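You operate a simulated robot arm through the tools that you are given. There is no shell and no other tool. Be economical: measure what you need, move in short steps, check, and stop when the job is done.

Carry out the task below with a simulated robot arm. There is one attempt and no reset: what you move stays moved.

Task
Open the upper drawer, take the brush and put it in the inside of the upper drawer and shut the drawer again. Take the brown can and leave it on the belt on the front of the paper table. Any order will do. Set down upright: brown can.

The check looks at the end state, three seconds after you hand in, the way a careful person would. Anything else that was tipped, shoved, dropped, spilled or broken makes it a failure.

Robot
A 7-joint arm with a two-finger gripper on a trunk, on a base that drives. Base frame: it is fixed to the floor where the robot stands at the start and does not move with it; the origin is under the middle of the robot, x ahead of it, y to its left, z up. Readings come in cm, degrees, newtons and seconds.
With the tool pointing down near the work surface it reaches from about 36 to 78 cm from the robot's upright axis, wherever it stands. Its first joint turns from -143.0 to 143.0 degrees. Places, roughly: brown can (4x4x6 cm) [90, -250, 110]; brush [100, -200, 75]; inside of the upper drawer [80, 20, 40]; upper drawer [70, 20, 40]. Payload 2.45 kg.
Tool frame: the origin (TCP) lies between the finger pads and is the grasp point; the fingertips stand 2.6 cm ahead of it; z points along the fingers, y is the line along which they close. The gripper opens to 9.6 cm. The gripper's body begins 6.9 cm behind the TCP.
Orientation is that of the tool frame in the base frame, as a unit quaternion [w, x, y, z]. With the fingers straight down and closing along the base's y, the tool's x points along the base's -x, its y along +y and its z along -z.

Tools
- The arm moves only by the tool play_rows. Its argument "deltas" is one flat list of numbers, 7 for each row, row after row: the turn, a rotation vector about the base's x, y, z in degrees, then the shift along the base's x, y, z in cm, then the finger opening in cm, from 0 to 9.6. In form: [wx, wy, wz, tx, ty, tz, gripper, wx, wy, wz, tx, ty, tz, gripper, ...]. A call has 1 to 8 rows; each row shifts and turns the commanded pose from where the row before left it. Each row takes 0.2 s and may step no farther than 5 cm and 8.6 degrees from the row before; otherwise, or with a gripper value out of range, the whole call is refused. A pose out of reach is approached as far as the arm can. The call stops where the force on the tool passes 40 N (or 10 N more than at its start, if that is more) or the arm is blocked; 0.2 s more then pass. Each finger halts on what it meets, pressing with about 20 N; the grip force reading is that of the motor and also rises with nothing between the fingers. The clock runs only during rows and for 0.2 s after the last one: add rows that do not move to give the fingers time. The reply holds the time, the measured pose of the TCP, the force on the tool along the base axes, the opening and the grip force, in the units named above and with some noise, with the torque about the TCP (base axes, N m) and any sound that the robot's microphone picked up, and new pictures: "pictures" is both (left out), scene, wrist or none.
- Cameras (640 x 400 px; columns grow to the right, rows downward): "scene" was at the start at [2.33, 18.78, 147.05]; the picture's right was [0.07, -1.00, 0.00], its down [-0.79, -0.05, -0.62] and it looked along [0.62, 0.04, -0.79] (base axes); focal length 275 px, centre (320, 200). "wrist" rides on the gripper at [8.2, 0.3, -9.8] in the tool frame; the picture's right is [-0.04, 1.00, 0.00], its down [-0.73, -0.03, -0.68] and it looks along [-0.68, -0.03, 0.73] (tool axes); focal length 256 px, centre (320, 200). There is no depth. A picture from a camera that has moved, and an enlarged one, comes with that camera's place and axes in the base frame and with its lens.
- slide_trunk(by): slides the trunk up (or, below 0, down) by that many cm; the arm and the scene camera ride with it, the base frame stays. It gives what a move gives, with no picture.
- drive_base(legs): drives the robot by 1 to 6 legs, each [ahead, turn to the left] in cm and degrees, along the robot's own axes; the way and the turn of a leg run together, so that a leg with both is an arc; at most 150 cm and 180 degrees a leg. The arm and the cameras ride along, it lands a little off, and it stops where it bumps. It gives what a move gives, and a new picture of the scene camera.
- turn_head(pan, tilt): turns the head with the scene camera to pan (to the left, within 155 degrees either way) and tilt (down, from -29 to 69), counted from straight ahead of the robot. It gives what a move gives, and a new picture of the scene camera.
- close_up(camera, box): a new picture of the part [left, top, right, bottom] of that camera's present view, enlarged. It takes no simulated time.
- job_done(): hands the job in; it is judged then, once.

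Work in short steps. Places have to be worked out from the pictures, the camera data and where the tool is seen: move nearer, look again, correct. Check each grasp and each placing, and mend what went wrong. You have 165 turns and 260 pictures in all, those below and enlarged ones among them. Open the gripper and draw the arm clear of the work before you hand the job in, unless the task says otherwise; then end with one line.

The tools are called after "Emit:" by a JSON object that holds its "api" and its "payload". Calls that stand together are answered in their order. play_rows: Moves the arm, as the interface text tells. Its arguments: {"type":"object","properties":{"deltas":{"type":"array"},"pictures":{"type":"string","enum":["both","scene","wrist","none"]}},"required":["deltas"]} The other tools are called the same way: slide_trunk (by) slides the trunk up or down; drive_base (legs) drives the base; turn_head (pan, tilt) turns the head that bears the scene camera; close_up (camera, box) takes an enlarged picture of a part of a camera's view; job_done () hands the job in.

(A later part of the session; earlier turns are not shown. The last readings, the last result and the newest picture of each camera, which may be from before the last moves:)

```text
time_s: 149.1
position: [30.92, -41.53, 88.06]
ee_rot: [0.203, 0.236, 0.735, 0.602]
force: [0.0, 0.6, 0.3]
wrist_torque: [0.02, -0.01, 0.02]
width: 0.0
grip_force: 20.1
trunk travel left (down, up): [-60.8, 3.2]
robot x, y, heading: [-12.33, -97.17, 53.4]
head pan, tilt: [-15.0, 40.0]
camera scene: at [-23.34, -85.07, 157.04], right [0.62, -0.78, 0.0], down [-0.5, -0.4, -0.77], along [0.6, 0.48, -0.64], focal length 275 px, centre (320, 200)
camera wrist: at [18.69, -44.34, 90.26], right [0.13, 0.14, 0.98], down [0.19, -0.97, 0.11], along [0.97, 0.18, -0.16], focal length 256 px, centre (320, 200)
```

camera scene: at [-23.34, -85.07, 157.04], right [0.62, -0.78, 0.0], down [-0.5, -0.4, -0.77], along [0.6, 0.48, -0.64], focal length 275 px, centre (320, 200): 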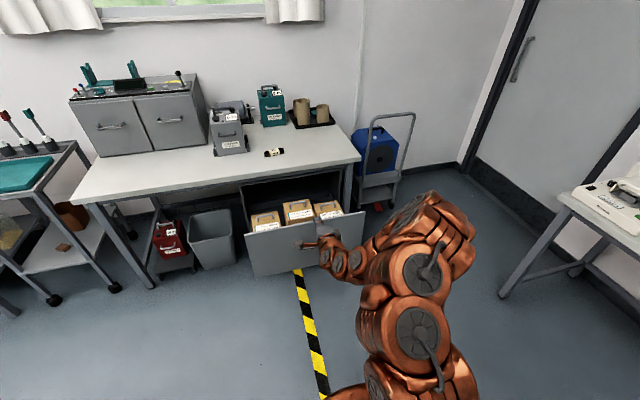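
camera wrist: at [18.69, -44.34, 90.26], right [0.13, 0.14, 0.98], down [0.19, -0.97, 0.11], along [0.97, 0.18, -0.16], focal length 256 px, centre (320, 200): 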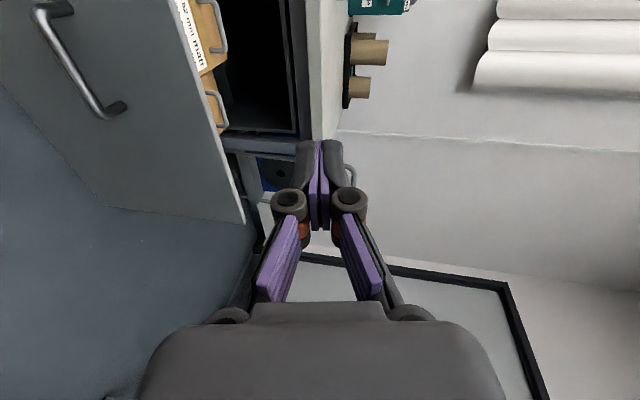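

The hand is level and in front of the panel. I lower the trunk 25 cm to press the panel just above the handle.

Emit:
{"api": "slide_trunk", "payload": {"by": -25}}

Emit:
{"api": "play_rows", "payload": {"deltas": [0, 0, 0, 0, 0, 0, 0], "pictures": "wrist"}}

```text
time_s: 151.7
position: [30.89, -41.55, 63.28]
ee_rot: [0.203, 0.235, 0.736, 0.602]
force: [0.9, -0.4, -0.7]
wrist_torque: [0.0, 0.0, -0.03]
width: 0.0
grip_force: 20.0
trunk travel left (down, up): [-35.8, 28.2]
robot x, y, heading: [-12.5, -97.19, 53.2]
head pan, tilt: [-15.0, 40.0]
```

```text
time_s: 152.1
position: [30.84, -41.5, 63.15]
ee_rot: [0.204, 0.235, 0.736, 0.602]
force: [0.0, 0.1, 0.6]
wrist_torque: [-0.02, 0.0, 0.02]
width: 0.01
grip_force: 19.6
trunk travel left (down, up): [-35.8, 28.2]
robot x, y, heading: [-12.27, -97.19, 53.5]
head pan, tilt: [-15.0, 40.0]
camera wrist: at [18.67, -44.33, 65.26], right [0.13, 0.14, 0.98], down [0.19, -0.97, 0.12], along [0.97, 0.18, -0.16], focal length 256 px, centre (320, 200)
```

wrist: 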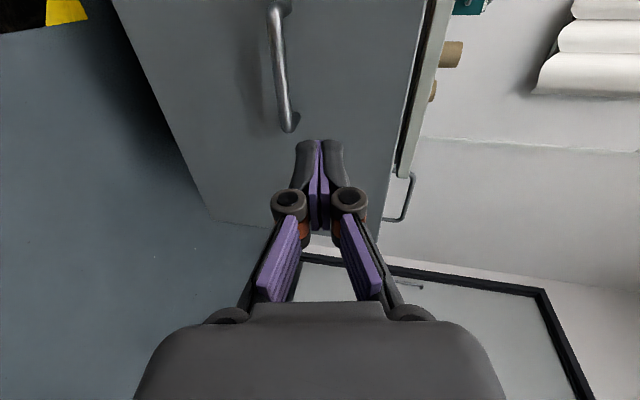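

I drive forward slowly to push the drawer in.

Emit:
{"api": "drive_base", "payload": {"legs": [[20, 0], [20, 0]]}}

```text
time_s: 154.8
position: [55.2, -9.53, 63.08]
ee_rot: [0.204, 0.236, 0.736, 0.601]
force: [-0.2, -0.5, -0.3]
wrist_torque: [0.0, 0.0, 0.03]
width: 0.02
grip_force: 20.0
trunk travel left (down, up): [-35.8, 28.2]
robot x, y, heading: [11.19, -65.35, 53.3]
head pan, tilt: [-15.0, 40.0]
camera scene: at [0.65, -52.91, 132.04], right [0.62, -0.79, 0.0], down [-0.51, -0.4, -0.77], along [0.6, 0.47, -0.64], focal length 275 px, centre (320, 200)
```

scene: 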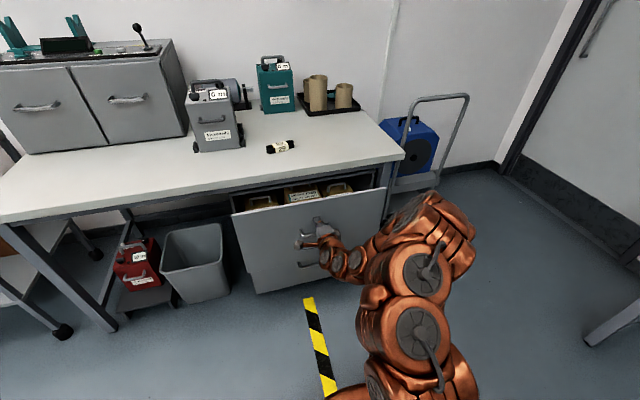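

The drawer is mostly in. I drive 8 cm more, then finish with the arm under force guard.

Emit:
{"api": "drive_base", "payload": {"legs": [[8, 0]]}}

Emit:
{"api": "play_rows", "payload": {"deltas": [0, 0, 0, 0.6, 0.8, 0, 0, 0, 0, 0, 0.6, 0.8, 0, 0, 0, 0, 0, 0.6, 0.8, 0, 0, 0, 0, 0, 0.6, 0.8, 0, 0, 0, 0, 0, 0.6, 0.8, 0, 0], "pictures": "both"}}

```text
time_s: 155.9
position: [59.77, -3.05, 63.18]
ee_rot: [0.204, 0.236, 0.736, 0.601]
force: [0.2, 0.2, -0.2]
wrist_torque: [-0.01, -0.01, -0.01]
width: 0.02
grip_force: 19.9
trunk travel left (down, up): [-35.8, 28.2]
robot x, y, heading: [16.46, -58.45, 53.3]
head pan, tilt: [-15.0, 40.0]
camera scene: at [5.48, -46.45, 132.04], right [0.62, -0.79, 0.0], down [-0.51, -0.4, -0.77], along [0.6, 0.47, -0.64], focal length 275 px, centre (320, 200)
```

scene: 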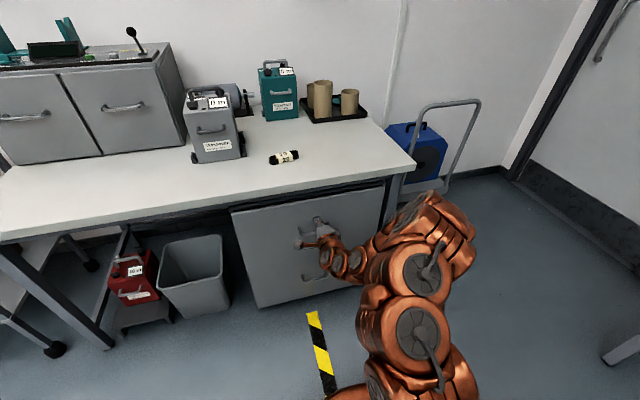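

```text
time_s: 157.2
position: [62.57, 0.6, 63.09]
ee_rot: [0.201, 0.238, 0.737, 0.6]
force: [-18.2, -28.1, 15.5]
wrist_torque: [0.42, -0.26, 0.06]
width: 0.0
grip_force: 20.0
trunk travel left (down, up): [-35.8, 28.2]
robot x, y, heading: [16.63, -58.81, 53.1]
head pan, tilt: [-15.0, 40.0]
stopped in row 5: the force on the tool passed its limit at 58 N (the readings are from after the stop); the commanded pose is now the measured one
camera scene: at [5.33, -46.66, 132.08], right [0.62, -0.79, 0.0], down [-0.5, -0.4, -0.77], along [0.6, 0.47, -0.64], focal length 275 px, centre (320, 200)
camera wrist: at [50.35, -2.11, 65.25], right [0.14, 0.14, 0.98], down [0.19, -0.97, 0.11], along [0.97, 0.17, -0.16], focal length 256 px, centre (320, 200)
```

scene: 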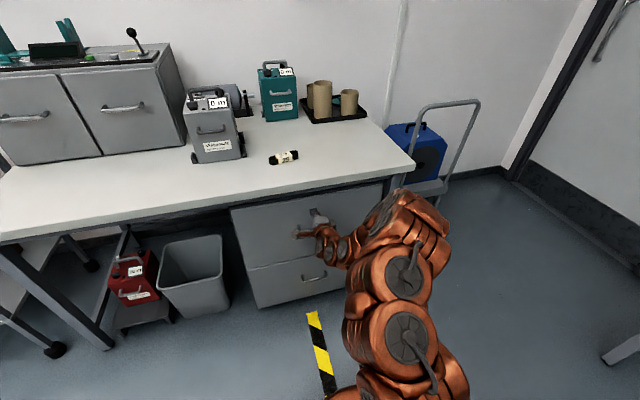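
wrist: 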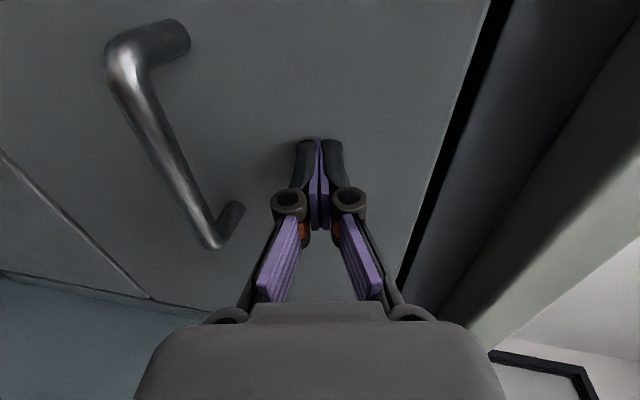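

The drawer is shut flush. Now I back off, raise the trunk, and go for the can.

Emit:
{"api": "drive_base", "payload": {"legs": [[-40, 0]]}}

Emit:
{"api": "slide_trunk", "payload": {"by": 25}}

Emit:
{"api": "turn_head", "payload": {"pan": 0, "tilt": 45}}

```text
time_s: 159.6
position: [38.89, -31.24, 62.96]
ee_rot: [0.203, 0.238, 0.737, 0.599]
force: [0.6, -1.1, 0.1]
wrist_torque: [0.01, -0.02, 0.02]
width: 0.0
grip_force: 19.9
trunk travel left (down, up): [-35.8, 28.2]
robot x, y, heading: [-7.52, -90.56, 53.0]
head pan, tilt: [-15.0, 40.0]
camera scene: at [-18.51, -78.44, 132.04], right [0.62, -0.79, 0.0], down [-0.51, -0.4, -0.77], along [0.6, 0.47, -0.64], focal length 275 px, centre (320, 200)
```

scene: 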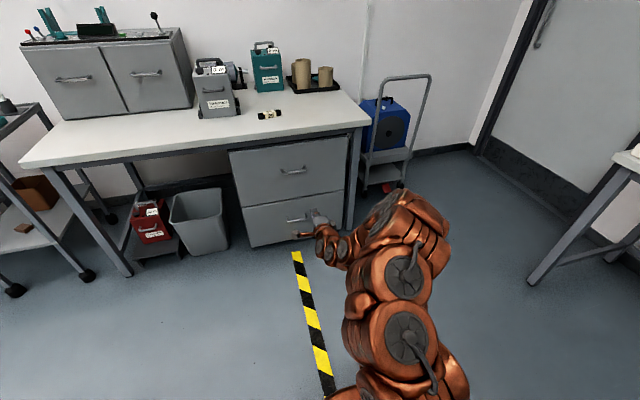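

```text
time_s: 162.2
position: [38.84, -31.25, 87.94]
ee_rot: [0.202, 0.238, 0.737, 0.599]
force: [0.0, 0.5, -1.6]
wrist_torque: [-0.03, 0.0, 0.03]
width: 0.0
grip_force: 19.3
trunk travel left (down, up): [-60.8, 3.2]
robot x, y, heading: [-7.45, -90.53, 52.9]
head pan, tilt: [-15.0, 40.0]
```

```text
time_s: 163.0
position: [38.84, -31.24, 87.83]
ee_rot: [0.203, 0.238, 0.737, 0.599]
force: [0.2, -0.6, 0.8]
wrist_torque: [-0.04, 0.01, 0.02]
width: 0.01
grip_force: 19.6
trunk travel left (down, up): [-60.8, 3.2]
robot x, y, heading: [-7.36, -90.93, 53.0]
head pan, tilt: [0.0, 45.0]
camera scene: at [-20.32, -77.18, 156.31], right [0.8, -0.6, 0.0], down [-0.43, -0.56, -0.71], along [0.43, 0.56, -0.71], focal length 275 px, centre (320, 200)
```

scene: 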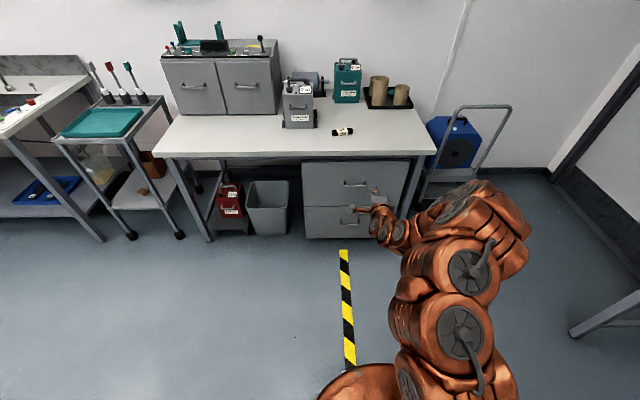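

The drawer is closed. For the can I want the fingers closing horizontally with the camera on top, so I roll the hand +90° about its axis here in free air.

Emit:
{"api": "play_rows", "payload": {"deltas": [4.97, 6.68, -1.7, 0, 0, 0, 2, 4.97, 6.68, -1.7, 0, 0, 0, 5, 4.97, 6.68, -1.7, 0, 0, 0, 7, 4.97, 6.68, -1.7, 0, 0, 0, 7, 4.97, 6.68, -1.7, 0, 0, 0, 7, 4.97, 6.68, -1.7, 0, 0, 0, 7, 4.97, 6.68, -1.7, 0, 0, 0, 7, 4.97, 6.68, -1.7, 0, 0, 0, 7], "pictures": "none"}}

Emit:
{"api": "play_rows", "payload": {"deltas": [4.97, 6.68, -1.7, 0, 0, 0, 7, 4.97, 6.68, -1.7, 0, 0, 0, 7, 2.9, 3.9, -1.0, 0, 0, 0, 7], "pictures": "both"}}

```text
time_s: 164.8
position: [38.86, -31.31, 87.98]
ee_rot: [-0.169, 0.61, 0.478, 0.61]
force: [-0.1, 0.0, -0.3]
wrist_torque: [0.0, 0.0, 0.01]
width: 7.01
grip_force: 0.1
trunk travel left (down, up): [-60.8, 3.2]
robot x, y, heading: [-7.3, -90.56, 53.3]
head pan, tilt: [0.0, 45.0]
```

```text
time_s: 165.6
position: [38.77, -31.37, 87.78]
ee_rot: [-0.28, 0.69, 0.352, 0.567]
force: [-0.6, 0.7, 0.0]
wrist_torque: [0.04, -0.01, 0.01]
width: 7.0
grip_force: 0.0
trunk travel left (down, up): [-60.8, 3.2]
robot x, y, heading: [-7.7, -90.84, 53.2]
head pan, tilt: [0.0, 45.0]
camera scene: at [-20.32, -77.18, 156.31], right [0.8, -0.6, 0.0], down [-0.42, -0.57, -0.71], along [0.42, 0.57, -0.71], focal length 275 px, centre (320, 200)
camera wrist: at [34.23, -37.77, 97.84], right [0.8, -0.6, -0.03], down [-0.5, -0.64, -0.58], along [0.33, 0.48, -0.81], focal length 256 px, centre (320, 200)
```

scene: 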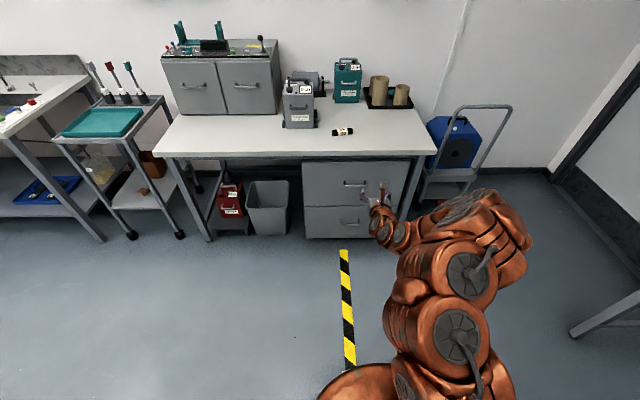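
wrist: 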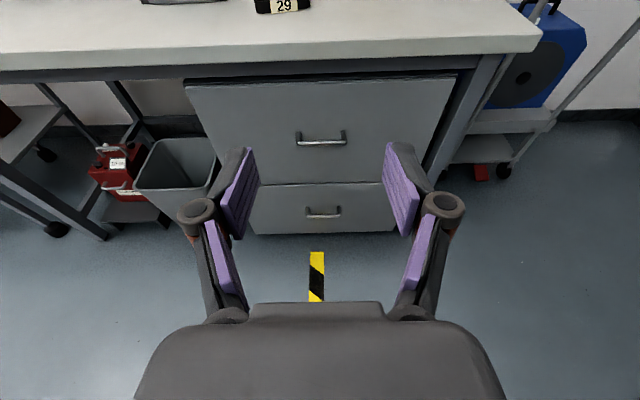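

Camera-on-top orientation achieved and the wrist view confirms both drawers flush. I raise and slightly retract the hand, and pitch it ~9° more downward.

Emit:
{"api": "play_rows", "payload": {"deltas": [-3.6, 2.7, 0, -1.2, -1.6, 4.5, 7, -3.6, 2.7, 0, -1.2, -1.6, 4.5, 7, 0, 0, 0, -1.2, -1.6, 4.5, 7, 0, 0, 0, -1.2, -1.6, 4.5, 7, 0, 0, 0, 0, 0, 4.5, 7, 0, 0, 0, 0, 0, 4.5, 7], "pictures": "none"}}

```text
time_s: 167.0
position: [33.95, -37.71, 115.03]
ee_rot: [-0.251, 0.732, 0.373, 0.512]
force: [0.0, -0.1, 0.5]
wrist_torque: [0.02, -0.02, 0.01]
width: 7.0
grip_force: 0.1
trunk travel left (down, up): [-60.8, 3.2]
robot x, y, heading: [-7.46, -90.74, 53.2]
head pan, tilt: [0.0, 45.0]
```

Now I drive toward the right end of the bench, where the can is.

Emit:
{"api": "drive_base", "payload": {"legs": [[0, -119.9], [69.9, 0], [0, 14.1]]}}

Emit:
{"api": "play_rows", "payload": {"deltas": [0, 0, 0, 0, 0, 0, 7], "pictures": "both"}}

```text
time_s: 176.7
position: [59.13, -210.46, 114.91]
ee_rot: [0.257, 0.739, -0.36, 0.509]
force: [0.1, 0.4, 1.0]
wrist_torque: [0.01, 0.0, 0.0]
width: 7.01
grip_force: 0.0
trunk travel left (down, up): [-60.8, 3.2]
robot x, y, heading: [19.82, -155.78, -53.0]
head pan, tilt: [0.0, 45.0]
camera scene: at [35.88, -147.29, 156.31], right [-0.8, -0.6, 0.0], down [-0.43, 0.56, -0.71], along [0.43, -0.56, -0.71], focal length 275 px, centre (320, 200)
```

scene: 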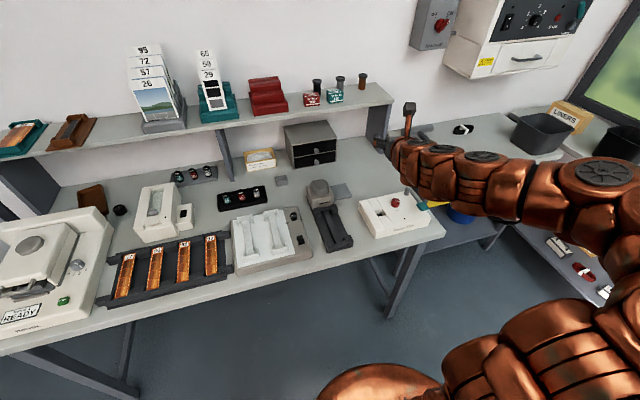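

```text
time_s: 177.1
position: [59.11, -210.34, 114.89]
ee_rot: [0.257, 0.739, -0.36, 0.508]
force: [-0.8, 0.4, 0.2]
wrist_torque: [0.01, -0.01, 0.03]
width: 6.99
grip_force: 0.2
trunk travel left (down, up): [-60.8, 3.2]
robot x, y, heading: [19.2, -155.75, -52.9]
head pan, tilt: [0.0, 45.0]
camera scene: at [35.88, -147.29, 156.31], right [-0.8, -0.6, 0.0], down [-0.43, 0.56, -0.71], along [0.43, -0.56, -0.71], focal length 275 px, centre (320, 200)
camera wrist: at [55.07, -205.36, 125.99], right [-0.8, -0.6, -0.02], down [-0.53, 0.72, -0.45], along [0.29, -0.35, -0.89], focal length 256 px, centre (320, 200)
```

scene: 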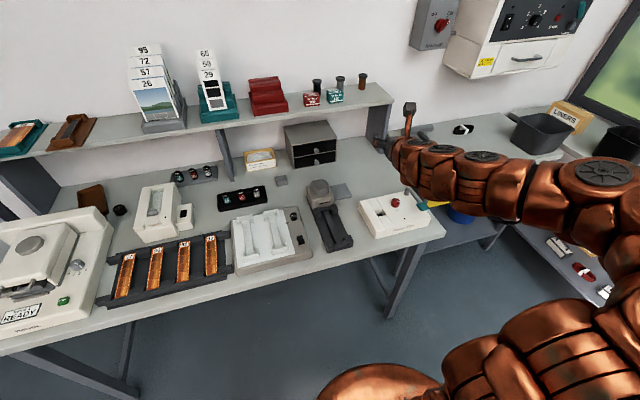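
wrist: 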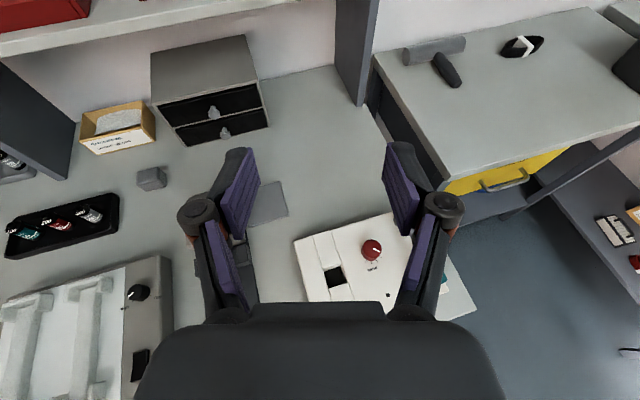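

I zoom in on the can and its neighbours.

Emit:
{"api": "close_up", "payload": {"camera": "scene", "box": [270, 55, 430, 155]}}

```text
4.00 times, centred on (350, 105) of scene
camera zoom: at [35.88, -147.29, 156.31], right [-0.8, -0.6, 0.0], down [-0.43, 0.56, -0.71], along [0.43, -0.56, -0.71], focal length 1102 px, centre (200, 580)
```

zoom: 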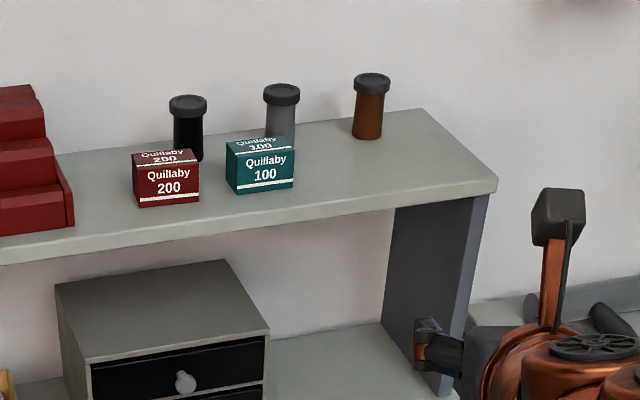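

The can stands alone at about (90.3, -246, base 108.4), 14 cm behind the shelf's front edge. I drive 18 cm ahead.

Emit:
{"api": "drive_base", "payload": {"legs": [[18, 0]]}}

Emit:
{"api": "play_rows", "payload": {"deltas": [0, 0, 0, 0, 0, 0, 7], "pictures": "wrist"}}

Emit:
{"api": "close_up", "payload": {"camera": "scene", "box": [250, 0, 450, 150]}}

```text
time_s: 178.6
position: [69.97, -224.68, 114.85]
ee_rot: [0.257, 0.738, -0.36, 0.509]
force: [-0.5, 0.4, 0.8]
wrist_torque: [-0.02, 0.01, -0.01]
width: 7.0
grip_force: 0.1
trunk travel left (down, up): [-60.8, 3.2]
robot x, y, heading: [30.5, -170.19, -52.9]
head pan, tilt: [0.0, 45.0]
camera scene: at [46.7, -161.63, 156.31], right [-0.8, -0.6, 0.0], down [-0.43, 0.56, -0.71], along [0.43, -0.56, -0.71], focal length 275 px, centre (320, 200)
```

scene: 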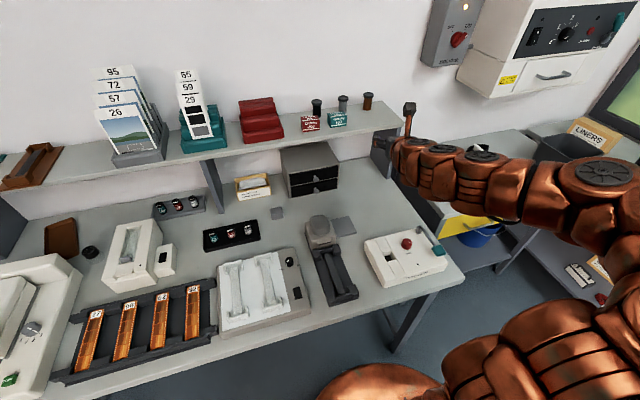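

```text
time_s: 179.0
position: [69.87, -224.8, 114.8]
ee_rot: [0.257, 0.739, -0.359, 0.509]
force: [0.9, -0.2, 0.0]
wrist_torque: [0.01, 0.01, 0.01]
width: 7.01
grip_force: 0.1
trunk travel left (down, up): [-60.8, 3.2]
robot x, y, heading: [30.14, -169.82, -53.0]
head pan, tilt: [0.0, 45.0]
camera wrist: at [65.91, -219.71, 126.0], right [-0.8, -0.6, -0.02], down [-0.53, 0.72, -0.45], along [0.29, -0.35, -0.89], focal length 256 px, centre (320, 200)
```

wrist: 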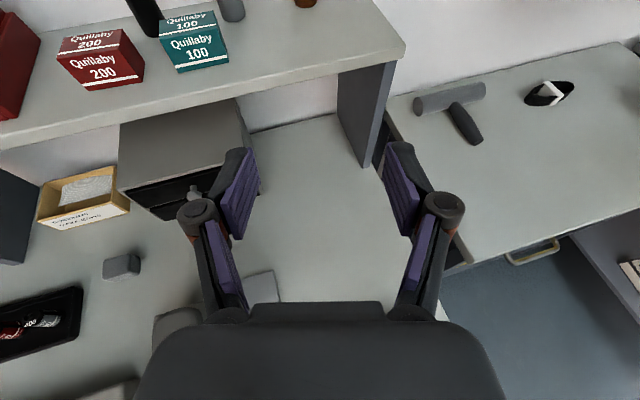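

```text
2.67 times, centred on (350, 75) of scene
camera zoom: at [46.71, -161.64, 156.31], right [-0.8, -0.6, 0.0], down [-0.43, 0.56, -0.71], along [0.43, -0.56, -0.71], focal length 734 px, centre (240, 533)
```

zoom: 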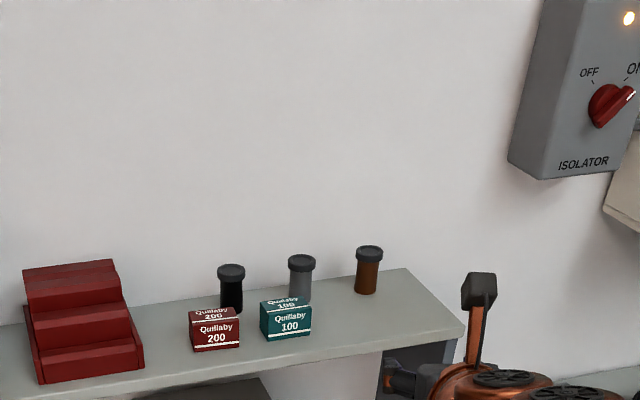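

Both views agree: can at (90.3, -246.5). I move toward a pre-grasp point 10 cm in front of it.

Emit:
{"api": "play_rows", "payload": {"deltas": [0, 0, 0, 2.9, -2.8, 0.2, 7, 0, 0, 0, 2.9, -2.8, 0.2, 7, 0, 0, 0, 2.9, -2.8, 0.1, 7, 0, 0, 0, 2.9, -2.8, 0.1, 7], "pictures": "wrist"}}

```text
time_s: 180.0
position: [81.41, -235.95, 115.61]
ee_rot: [0.257, 0.738, -0.36, 0.51]
force: [-1.0, 0.2, -0.2]
wrist_torque: [0.07, -0.02, 0.01]
width: 6.99
grip_force: 0.0
trunk travel left (down, up): [-60.8, 3.2]
robot x, y, heading: [30.08, -170.36, -52.9]
head pan, tilt: [0.0, 45.0]
camera wrist: at [77.37, -230.97, 126.71], right [-0.8, -0.6, -0.02], down [-0.52, 0.72, -0.45], along [0.29, -0.35, -0.89], focal length 256 px, centre (320, 200)
```

wrist: 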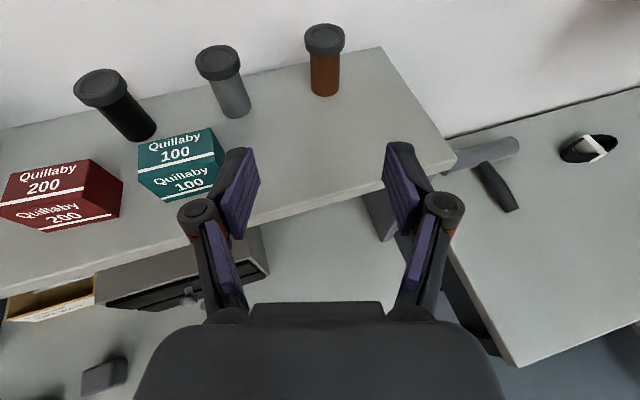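

Well aligned. I advance 9 cm of the remaining ~14 along the tool axis and recheck.

Emit:
{"api": "play_rows", "payload": {"deltas": [0, 0, 0, 1.8, -2.5, -0.8, 7, 0, 0, 0, 1.8, -2.5, -0.8, 7, 0, 0, 0, 1.8, -2.4, -0.8, 7], "pictures": "both"}}

```text
time_s: 180.8
position: [87.0, -243.03, 113.05]
ee_rot: [0.256, 0.739, -0.359, 0.509]
force: [0.1, 0.2, 1.3]
wrist_torque: [0.02, 0.06, -0.04]
width: 7.0
grip_force: 0.0
trunk travel left (down, up): [-60.8, 3.2]
robot x, y, heading: [30.16, -170.04, -52.8]
head pan, tilt: [0.0, 45.0]
camera scene: at [46.7, -161.57, 156.3], right [-0.8, -0.6, 0.0], down [-0.43, 0.56, -0.71], along [0.43, -0.56, -0.71], focal length 275 px, centre (320, 200)
camera wrist: at [83.0, -238.09, 124.14], right [-0.8, -0.6, -0.02], down [-0.53, 0.72, -0.45], along [0.29, -0.35, -0.89], focal length 256 px, centre (320, 200)
```

scene: 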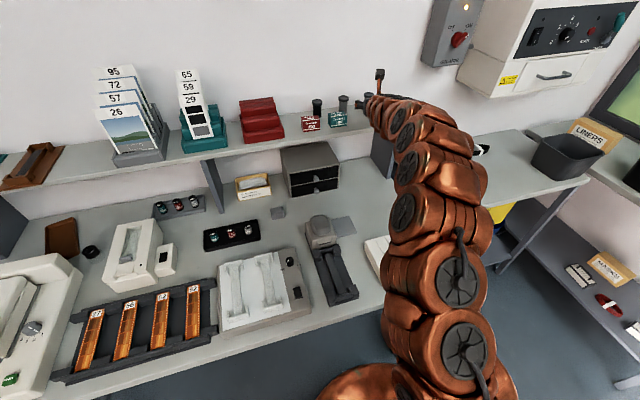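
wrist: 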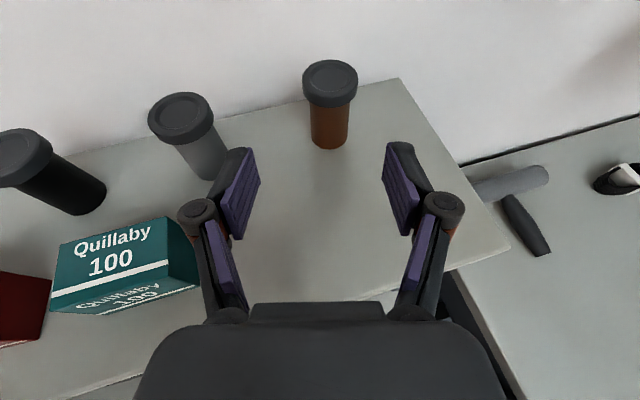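

Triangulating the lid again suggests the shelf is a little lower and the can slightly farther (lid top ≈110, centre ≈(93,-252)). I advance a bit lower and re-measure.

Emit:
{"api": "play_rows", "payload": {"deltas": [0, 0, 0, 0.8, -1.2, -1, 7, 0, 0, 0, 0.8, -1.2, -1, 7], "pictures": "wrist"}}

```text
time_s: 181.4
position: [88.54, -245.6, 111.09]
ee_rot: [0.257, 0.739, -0.359, 0.509]
force: [-0.2, 0.6, 0.4]
wrist_torque: [0.02, 0.02, -0.01]
width: 7.01
grip_force: 0.1
trunk travel left (down, up): [-60.8, 3.2]
robot x, y, heading: [30.41, -170.15, -52.9]
head pan, tilt: [0.0, 45.0]
camera wrist: at [84.58, -240.57, 122.09], right [-0.8, -0.6, -0.02], down [-0.53, 0.72, -0.45], along [0.29, -0.35, -0.89], focal length 256 px, centre (320, 200)
```

wrist: 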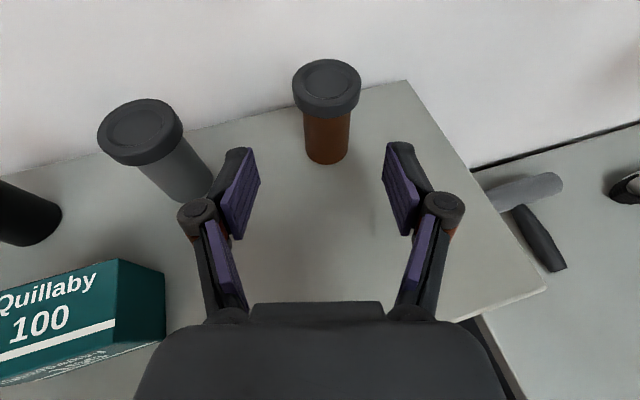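

Using the 4 cm lid as scale in two views, the can axis is at (92.2, -251), z from 105.8 to 111.8. I advance the last 6 cm to TCP z≈109.

Emit:
{"api": "play_rows", "payload": {"deltas": [0, 0, 0, 1.2, -1.75, -0.7, 7, 0, 0, 0, 1.2, -1.75, -0.7, 7, 0, 0, 0, 0.9, -1.4, -0.6, 7], "pictures": "wrist"}}

```text
time_s: 182.2
position: [91.86, -249.46, 109.45]
ee_rot: [0.252, 0.741, -0.346, 0.517]
force: [0.0, 0.5, 1.0]
wrist_torque: [0.02, -0.01, 0.01]
width: 7.01
grip_force: 0.1
out of reach, approached as far as the arm can: row 1, 2, 3
trunk travel left (down, up): [-60.8, 3.2]
robot x, y, heading: [30.46, -170.08, -53.1]
head pan, tilt: [0.0, 45.0]
camera wrist: at [87.58, -244.43, 120.53], right [-0.78, -0.62, -0.02], down [-0.55, 0.7, -0.46], along [0.3, -0.35, -0.89], focal length 256 px, centre (320, 200)
```

wrist: 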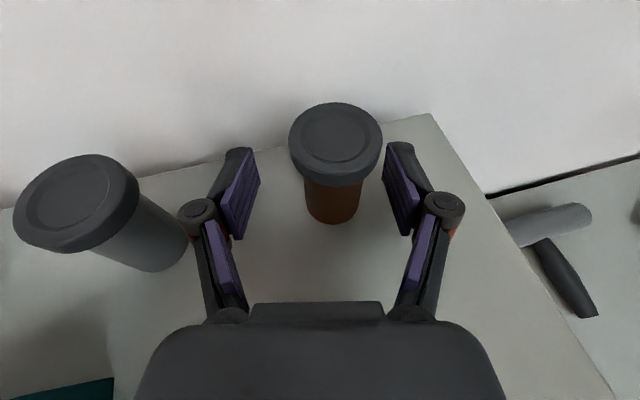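

The arm is near its reach limit, but the can axis lies only ~1 cm beyond the TCP, within the pads. I shift 0.6 cm sideways to centre it.

Emit:
{"api": "play_rows", "payload": {"deltas": [0, 0, 0, -0.45, -0.45, 0, 7, 0, 0, 0, 0, 0, 0, 6], "pictures": "wrist"}}

```text
time_s: 182.8
position: [91.21, -249.96, 109.62]
ee_rot: [0.257, 0.739, -0.36, 0.509]
force: [0.2, -0.5, 0.1]
wrist_torque: [0.02, 0.01, 0.0]
width: 5.97
grip_force: 0.1
trunk travel left (down, up): [-60.8, 3.2]
robot x, y, heading: [30.62, -170.2, -52.7]
head pan, tilt: [0.0, 45.0]
camera wrist: at [87.23, -244.91, 120.71], right [-0.8, -0.6, -0.02], down [-0.53, 0.72, -0.45], along [0.29, -0.35, -0.89], focal length 256 px, centre (320, 200)
```

wrist: 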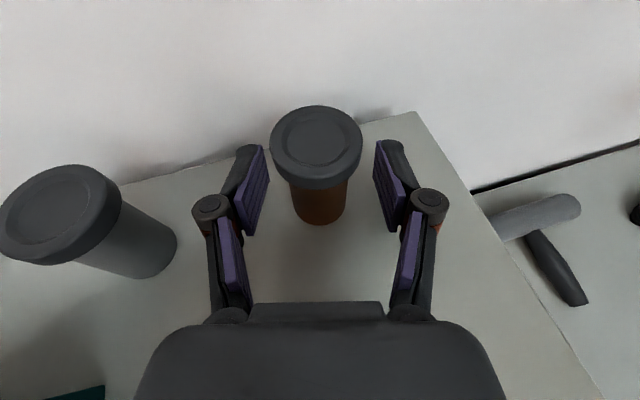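

Centred now. I lower 0.8 cm to grip the body below the lid, then close.

Emit:
{"api": "play_rows", "payload": {"deltas": [0, 0, 0, 0.15, -0.2, -0.4, 6, 0, 0, 0, 0, 0, -0.4, 6, 0, 0, 0, 0, 0, 0, 4.5, 0, 0, 0, 0, 0, 0, 3, 0, 0, 0, 0, 0, 0, 2, 0, 0, 0, 0, 0, 0, 2], "pictures": "wrist"}}

```text
time_s: 184.2
position: [91.37, -250.07, 109.07]
ee_rot: [0.258, 0.738, -0.359, 0.51]
force: [7.4, 3.9, 18.5]
wrist_torque: [-0.02, -0.7, 0.15]
width: 2.77
grip_force: 19.3
trunk travel left (down, up): [-60.8, 3.2]
robot x, y, heading: [30.54, -170.53, -53.2]
head pan, tilt: [0.0, 45.0]
camera wrist: at [87.44, -244.95, 120.15], right [-0.8, -0.6, -0.02], down [-0.53, 0.72, -0.45], along [0.29, -0.35, -0.89], focal length 256 px, centre (320, 200)
```

wrist: 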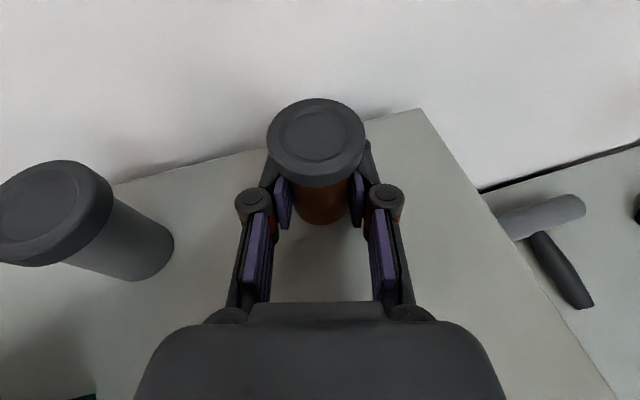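

Gripped (2.8 cm body). I lift the can straight up.

Emit:
{"api": "play_rows", "payload": {"deltas": [0, 0, 0, 0, 0, 0.5, 1.5, 0, 0, 0, 0, 0, 1, 1.5, 0, 0, 0, 0, 0, 1.5, 1.5, 0, 0, 0, 0, 0, 2, 1.5, 0, 0, 0, 0, 0, 2, 1.5], "pictures": "both"}}

```text
time_s: 185.4
position: [91.44, -250.03, 115.92]
ee_rot: [0.257, 0.739, -0.36, 0.508]
force: [0.1, -0.5, 0.5]
wrist_torque: [-0.03, 0.02, -0.01]
width: 2.74
grip_force: 20.3
trunk travel left (down, up): [-60.8, 3.2]
robot x, y, heading: [30.11, -170.22, -52.8]
head pan, tilt: [0.0, 45.0]
camera scene: at [46.74, -161.63, 156.31], right [-0.8, -0.6, 0.0], down [-0.43, 0.56, -0.71], along [0.43, -0.56, -0.71], focal length 275 px, centre (320, 200)
camera wrist: at [87.42, -245.07, 126.94], right [-0.8, -0.6, -0.02], down [-0.53, 0.72, -0.45], along [0.29, -0.35, -0.89], focal length 256 px, centre (320, 200)
```

scene: 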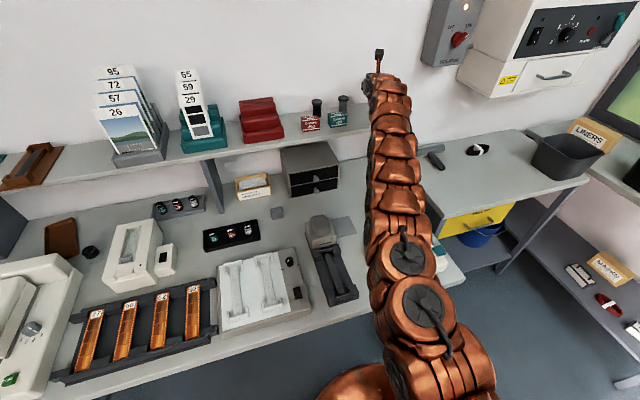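
wrist: 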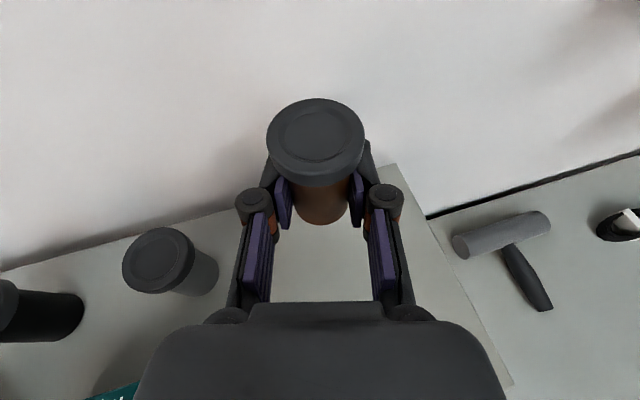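

The can is secured. I retract the hand away from the shelf, then back off.

Emit:
{"api": "play_rows", "payload": {"deltas": [0, 0, 0, -2.4, 3.2, 0.5, 1.5, 0, 0, 0, -2.4, 3.2, 0, 1.5, 0, 0, 0, -2.4, 3.2, 0, 1.5, 0, 0, 0, -2.4, 3.2, 0, 1.5, 0, 0, 0, -2.4, 3.2, 0, 1.5, 0, 0, 0, -2.4, 3.2, 0, 1.5], "pictures": "wrist"}}

Emit:
{"api": "drive_base", "payload": {"legs": [[-30, 0], [0, 153.7], [74.3, 0], [0, -47.5]]}}

```text
time_s: 186.8
position: [82.86, -241.02, 117.47]
ee_rot: [0.256, 0.74, -0.359, 0.508]
force: [-1.1, 0.2, 0.2]
wrist_torque: [0.01, 0.0, -0.04]
width: 2.78
grip_force: 20.2
out of reach, approached as far as the arm can: row 4, 5, 6
trunk travel left (down, up): [-60.8, 3.2]
robot x, y, heading: [30.49, -169.81, -53.2]
head pan, tilt: [0.0, 45.0]
camera wrist: at [78.86, -236.1, 128.55], right [-0.8, -0.6, -0.02], down [-0.53, 0.72, -0.45], along [0.29, -0.35, -0.89], focal length 256 px, centre (320, 200)
```

wrist: 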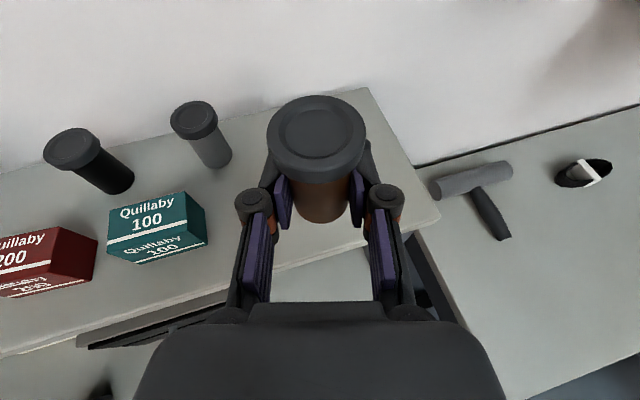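

```text
time_s: 201.0
position: [52.94, -3.68, 117.43]
ee_rot: [-0.251, 0.733, 0.371, 0.512]
force: [-0.6, -0.9, 0.3]
wrist_torque: [0.0, 0.02, 0.06]
width: 2.8
grip_force: 20.5
trunk travel left (down, up): [-60.8, 3.2]
robot x, y, heading: [-1.51, -73.24, 52.7]
head pan, tilt: [0.0, 45.0]
camera scene: at [-14.06, -59.6, 156.31], right [0.79, -0.61, 0.0], down [-0.43, -0.56, -0.71], along [0.43, 0.56, -0.71], focal length 275 px, centre (320, 200)
```

scene: 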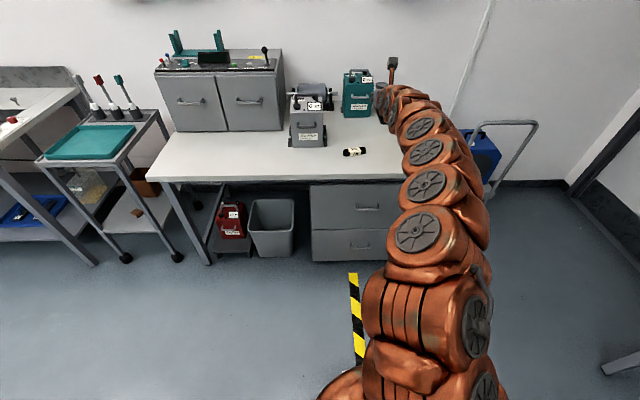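

At the table with the can. I retract the arm ~10 cm before driving closer.

Emit:
{"api": "play_rows", "payload": {"deltas": [0, 0, 0, -1.6, -2.2, -2, 1.5, 0, 0, 0, -1.6, -2.2, -2, 1.5, 0, 0, 0, -1.6, -2.2, -2, 1.5, 0, 0, 0, -1.6, -2.2, -2, 1.5], "pictures": "wrist"}}

```text
time_s: 202.0
position: [53.63, -4.2, 115.99]
ee_rot: [-0.251, 0.733, 0.373, 0.51]
force: [-0.1, 0.4, -0.9]
wrist_torque: [0.0, -0.02, -0.05]
width: 2.8
grip_force: 20.5
out of reach, approached as far as the arm can: row 1, 2, 3, 4
trunk travel left (down, up): [-60.8, 3.2]
robot x, y, heading: [-1.39, -73.31, 52.5]
head pan, tilt: [0.0, 45.0]
camera wrist: at [49.9, -9.3, 127.01], right [0.79, -0.61, -0.02], down [-0.55, -0.7, -0.45], along [0.26, 0.37, -0.89], focal length 256 px, centre (320, 200)
```

wrist: 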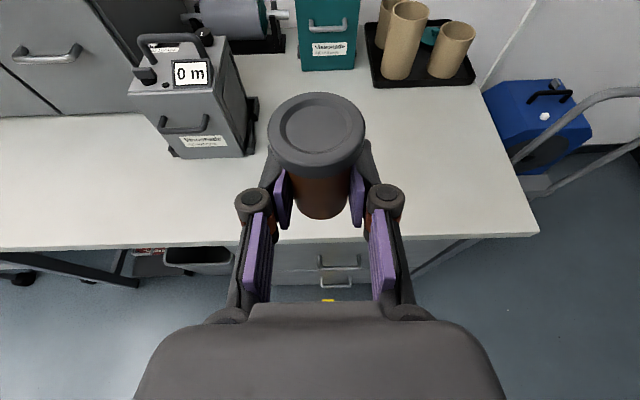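

The arm can't retract in this posture, but that's fine: I can use the base and trunk. I first undo the unreachable command and see how the pose responds.

Emit:
{"api": "play_rows", "payload": {"deltas": [0, 0, 0, 1.6, 2.2, 2, 1.5], "pictures": "none"}}

```text
time_s: 202.4
position: [55.1, -1.91, 117.84]
ee_rot: [-0.251, 0.732, 0.372, 0.513]
force: [-0.7, -0.9, 0.6]
wrist_torque: [0.0, 0.0, -0.04]
width: 2.83
grip_force: 20.3
trunk travel left (down, up): [-60.8, 3.2]
robot x, y, heading: [-0.79, -73.08, 52.8]
head pan, tilt: [0.0, 45.0]
```

Commands track fine. I drive 20 cm forward to bring the can above the belt area.

Emit:
{"api": "drive_base", "payload": {"legs": [[20, 0]]}}

Emit:
{"api": "play_rows", "payload": {"deltas": [0, 0, 0, 0, 0, 0, 1.5], "pictures": "wrist"}}

Emit:
{"api": "close_up", "payload": {"camera": "scene", "box": [260, 50, 460, 200]}}

```text
time_s: 204.0
position: [67.34, 13.93, 117.89]
ee_rot: [-0.251, 0.732, 0.372, 0.512]
force: [-1.5, -0.3, 1.2]
wrist_torque: [0.01, 0.0, 0.02]
width: 2.81
grip_force: 20.4
trunk travel left (down, up): [-60.8, 3.2]
robot x, y, heading: [10.52, -57.14, 52.5]
head pan, tilt: [0.0, 45.0]
camera scene: at [-1.9, -43.68, 156.31], right [0.79, -0.61, 0.0], down [-0.43, -0.56, -0.71], along [0.43, 0.56, -0.71], focal length 275 px, centre (320, 200)
```

scene: 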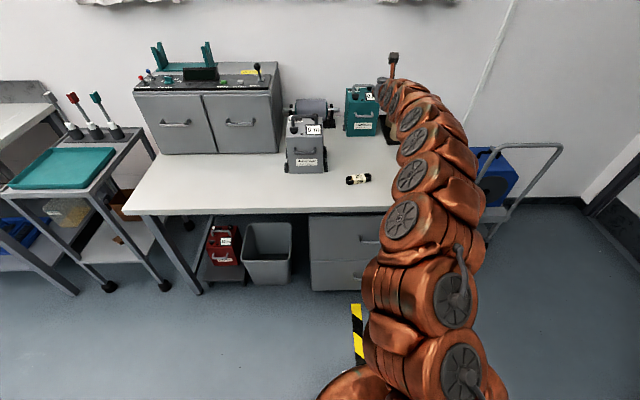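

```text
time_s: 204.4
position: [67.37, 13.94, 117.97]
ee_rot: [-0.25, 0.733, 0.371, 0.513]
force: [0.1, -0.1, -0.3]
wrist_torque: [0.02, 0.02, 0.01]
width: 2.8
grip_force: 19.8
trunk travel left (down, up): [-60.8, 3.2]
robot x, y, heading: [10.71, -57.24, 52.7]
head pan, tilt: [0.0, 45.0]
camera wrist: at [63.66, 8.78, 128.99], right [0.79, -0.61, -0.02], down [-0.55, -0.7, -0.45], along [0.26, 0.37, -0.89], focal length 256 px, centre (320, 200)
```

wrist: 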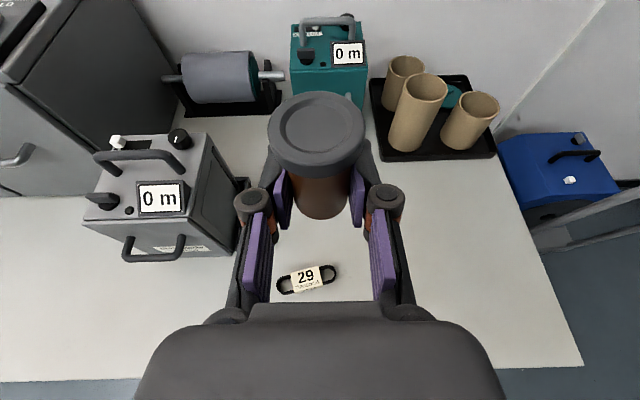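

```text
2.67 times, centred on (360, 125) of scene
camera zoom: at [-1.89, -43.67, 156.31], right [0.79, -0.61, 0.0], down [-0.43, -0.56, -0.71], along [0.43, 0.56, -0.71], focal length 734 px, centre (213, 400)
```

zoom: 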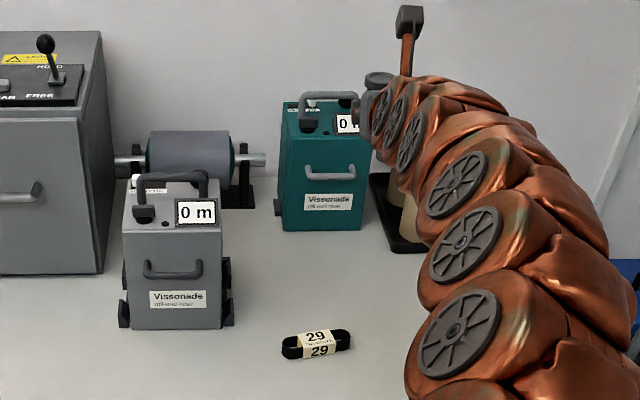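

The belt shows at about (65.8, 17.7). I shift the can over it and lower the trunk 20 cm.

Emit:
{"api": "play_rows", "payload": {"deltas": [0, 0, 0, -1.0, 1.7, 0, 1.5, 0, 0, 0, -0.9, 1.6, 0, 1.5], "pictures": "none"}}

Emit:
{"api": "slide_trunk", "payload": {"by": -20}}

Emit:
{"api": "play_rows", "payload": {"deltas": [0, 0, 0, 0, 0, 0, 1.5], "pictures": "both"}}

Emit:
{"api": "close_up", "payload": {"camera": "scene", "box": [300, 60, 420, 160]}}

```text
time_s: 205.0
position: [65.43, 17.11, 117.99]
ee_rot: [-0.25, 0.733, 0.371, 0.512]
force: [-0.3, -1.0, 0.2]
wrist_torque: [0.0, 0.07, 0.01]
width: 2.8
grip_force: 20.1
trunk travel left (down, up): [-60.8, 3.2]
robot x, y, heading: [10.7, -57.63, 52.5]
head pan, tilt: [0.0, 45.0]
```

```text
time_s: 207.2
position: [65.24, 17.25, 97.8]
ee_rot: [-0.25, 0.734, 0.371, 0.512]
force: [0.5, 0.2, -0.6]
wrist_torque: [-0.02, -0.01, -0.01]
width: 2.79
grip_force: 20.1
trunk travel left (down, up): [-40.8, 23.2]
robot x, y, heading: [10.76, -57.48, 52.8]
head pan, tilt: [0.0, 45.0]
```

```text
time_s: 207.6
position: [65.27, 17.26, 97.83]
ee_rot: [-0.251, 0.733, 0.372, 0.512]
force: [0.0, -0.3, -0.4]
wrist_torque: [-0.01, 0.01, -0.01]
width: 2.84
grip_force: 19.9
trunk travel left (down, up): [-40.8, 23.2]
robot x, y, heading: [11.16, -57.38, 52.4]
head pan, tilt: [0.0, 45.0]
camera scene: at [-1.89, -43.67, 136.31], right [0.79, -0.61, 0.0], down [-0.43, -0.56, -0.71], along [0.43, 0.56, -0.71], focal length 275 px, centre (320, 200)
camera wrist: at [61.68, 12.12, 108.93], right [0.79, -0.61, -0.02], down [-0.55, -0.7, -0.45], along [0.26, 0.37, -0.89], focal length 256 px, centre (320, 200)
```

scene: 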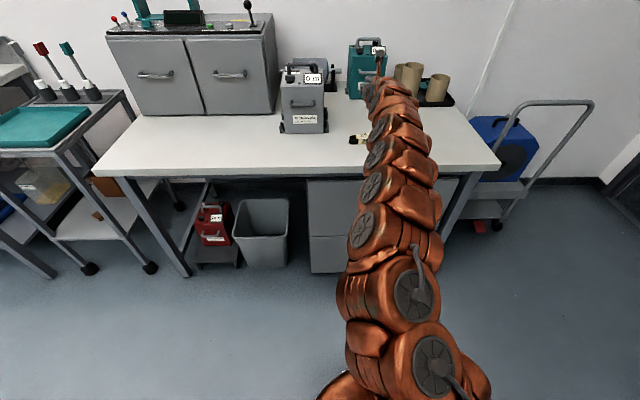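
wrist: 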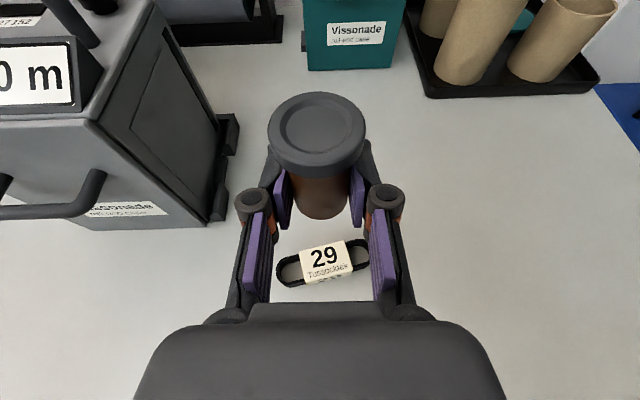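

```text
4.00 times, centred on (360, 110) of scene
camera zoom: at [-1.89, -43.67, 136.31], right [0.79, -0.61, 0.0], down [-0.43, -0.56, -0.71], along [0.43, 0.56, -0.71], focal length 1102 px, centre (160, 560)
```

zoom: 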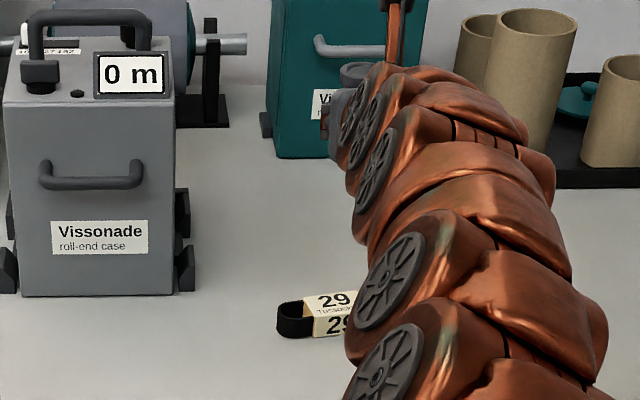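

The can axis (65.8, 18.0) is aligned with the belt sleeve (66.1, 17.9), and the can's base is about 14 cm above it. I lower 9 cm and re-check.

Emit:
{"api": "slide_trunk", "payload": {"by": -9}}

Emit:
{"api": "play_rows", "payload": {"deltas": [0, 0, 0, 0, 0, 0, 1.5], "pictures": "both"}}

Emit:
{"api": "close_up", "payload": {"camera": "wrist", "box": [240, 150, 400, 310]}}

```text
time_s: 208.8
position: [65.39, 17.31, 88.82]
ee_rot: [-0.251, 0.732, 0.372, 0.512]
force: [-0.4, -0.1, -0.2]
wrist_torque: [0.04, 0.02, -0.01]
width: 2.8
grip_force: 19.3
trunk travel left (down, up): [-31.8, 32.2]
robot x, y, heading: [10.58, -57.08, 52.3]
head pan, tilt: [0.0, 45.0]
```

```text
time_s: 209.2
position: [65.35, 17.15, 88.97]
ee_rot: [-0.251, 0.732, 0.372, 0.512]
force: [-0.1, 0.3, 0.1]
wrist_torque: [0.02, 0.0, 0.02]
width: 2.81
grip_force: 20.2
trunk travel left (down, up): [-31.8, 32.2]
robot x, y, heading: [10.74, -57.29, 52.6]
head pan, tilt: [0.0, 45.0]
camera scene: at [-1.89, -43.67, 127.31], right [0.79, -0.61, 0.0], down [-0.43, -0.56, -0.71], along [0.43, 0.56, -0.71], focal length 275 px, centre (320, 200)
camera wrist: at [61.68, 12.12, 99.93], right [0.79, -0.61, -0.02], down [-0.55, -0.7, -0.45], along [0.26, 0.37, -0.89], focal length 256 px, centre (320, 200)
```

scene: 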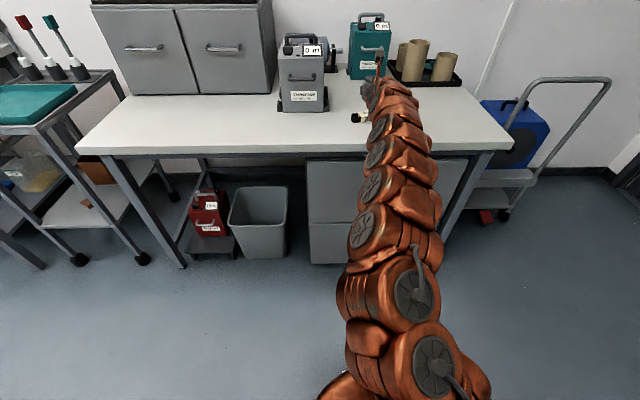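
wrist: 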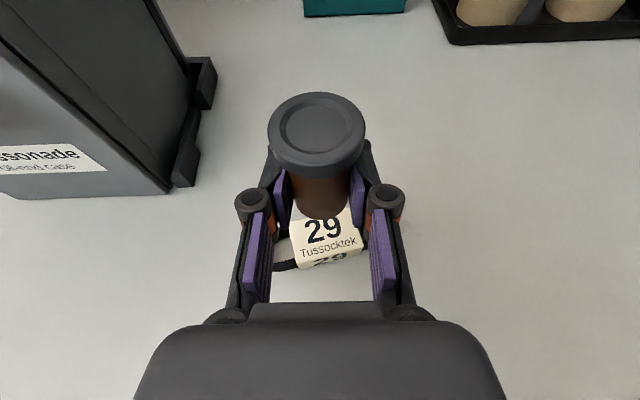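

```text
2.50 times, centred on (320, 230) of wrist
camera zoom: at [61.68, 12.12, 99.93], right [0.79, -0.61, -0.02], down [-0.55, -0.7, -0.45], along [0.26, 0.37, -0.89], focal length 640 px, centre (320, 125)
```

zoom: 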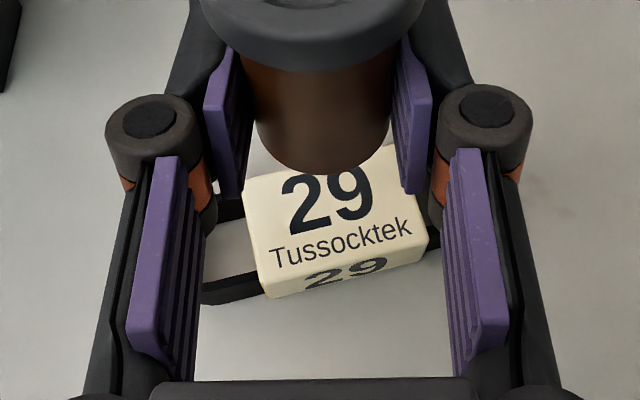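

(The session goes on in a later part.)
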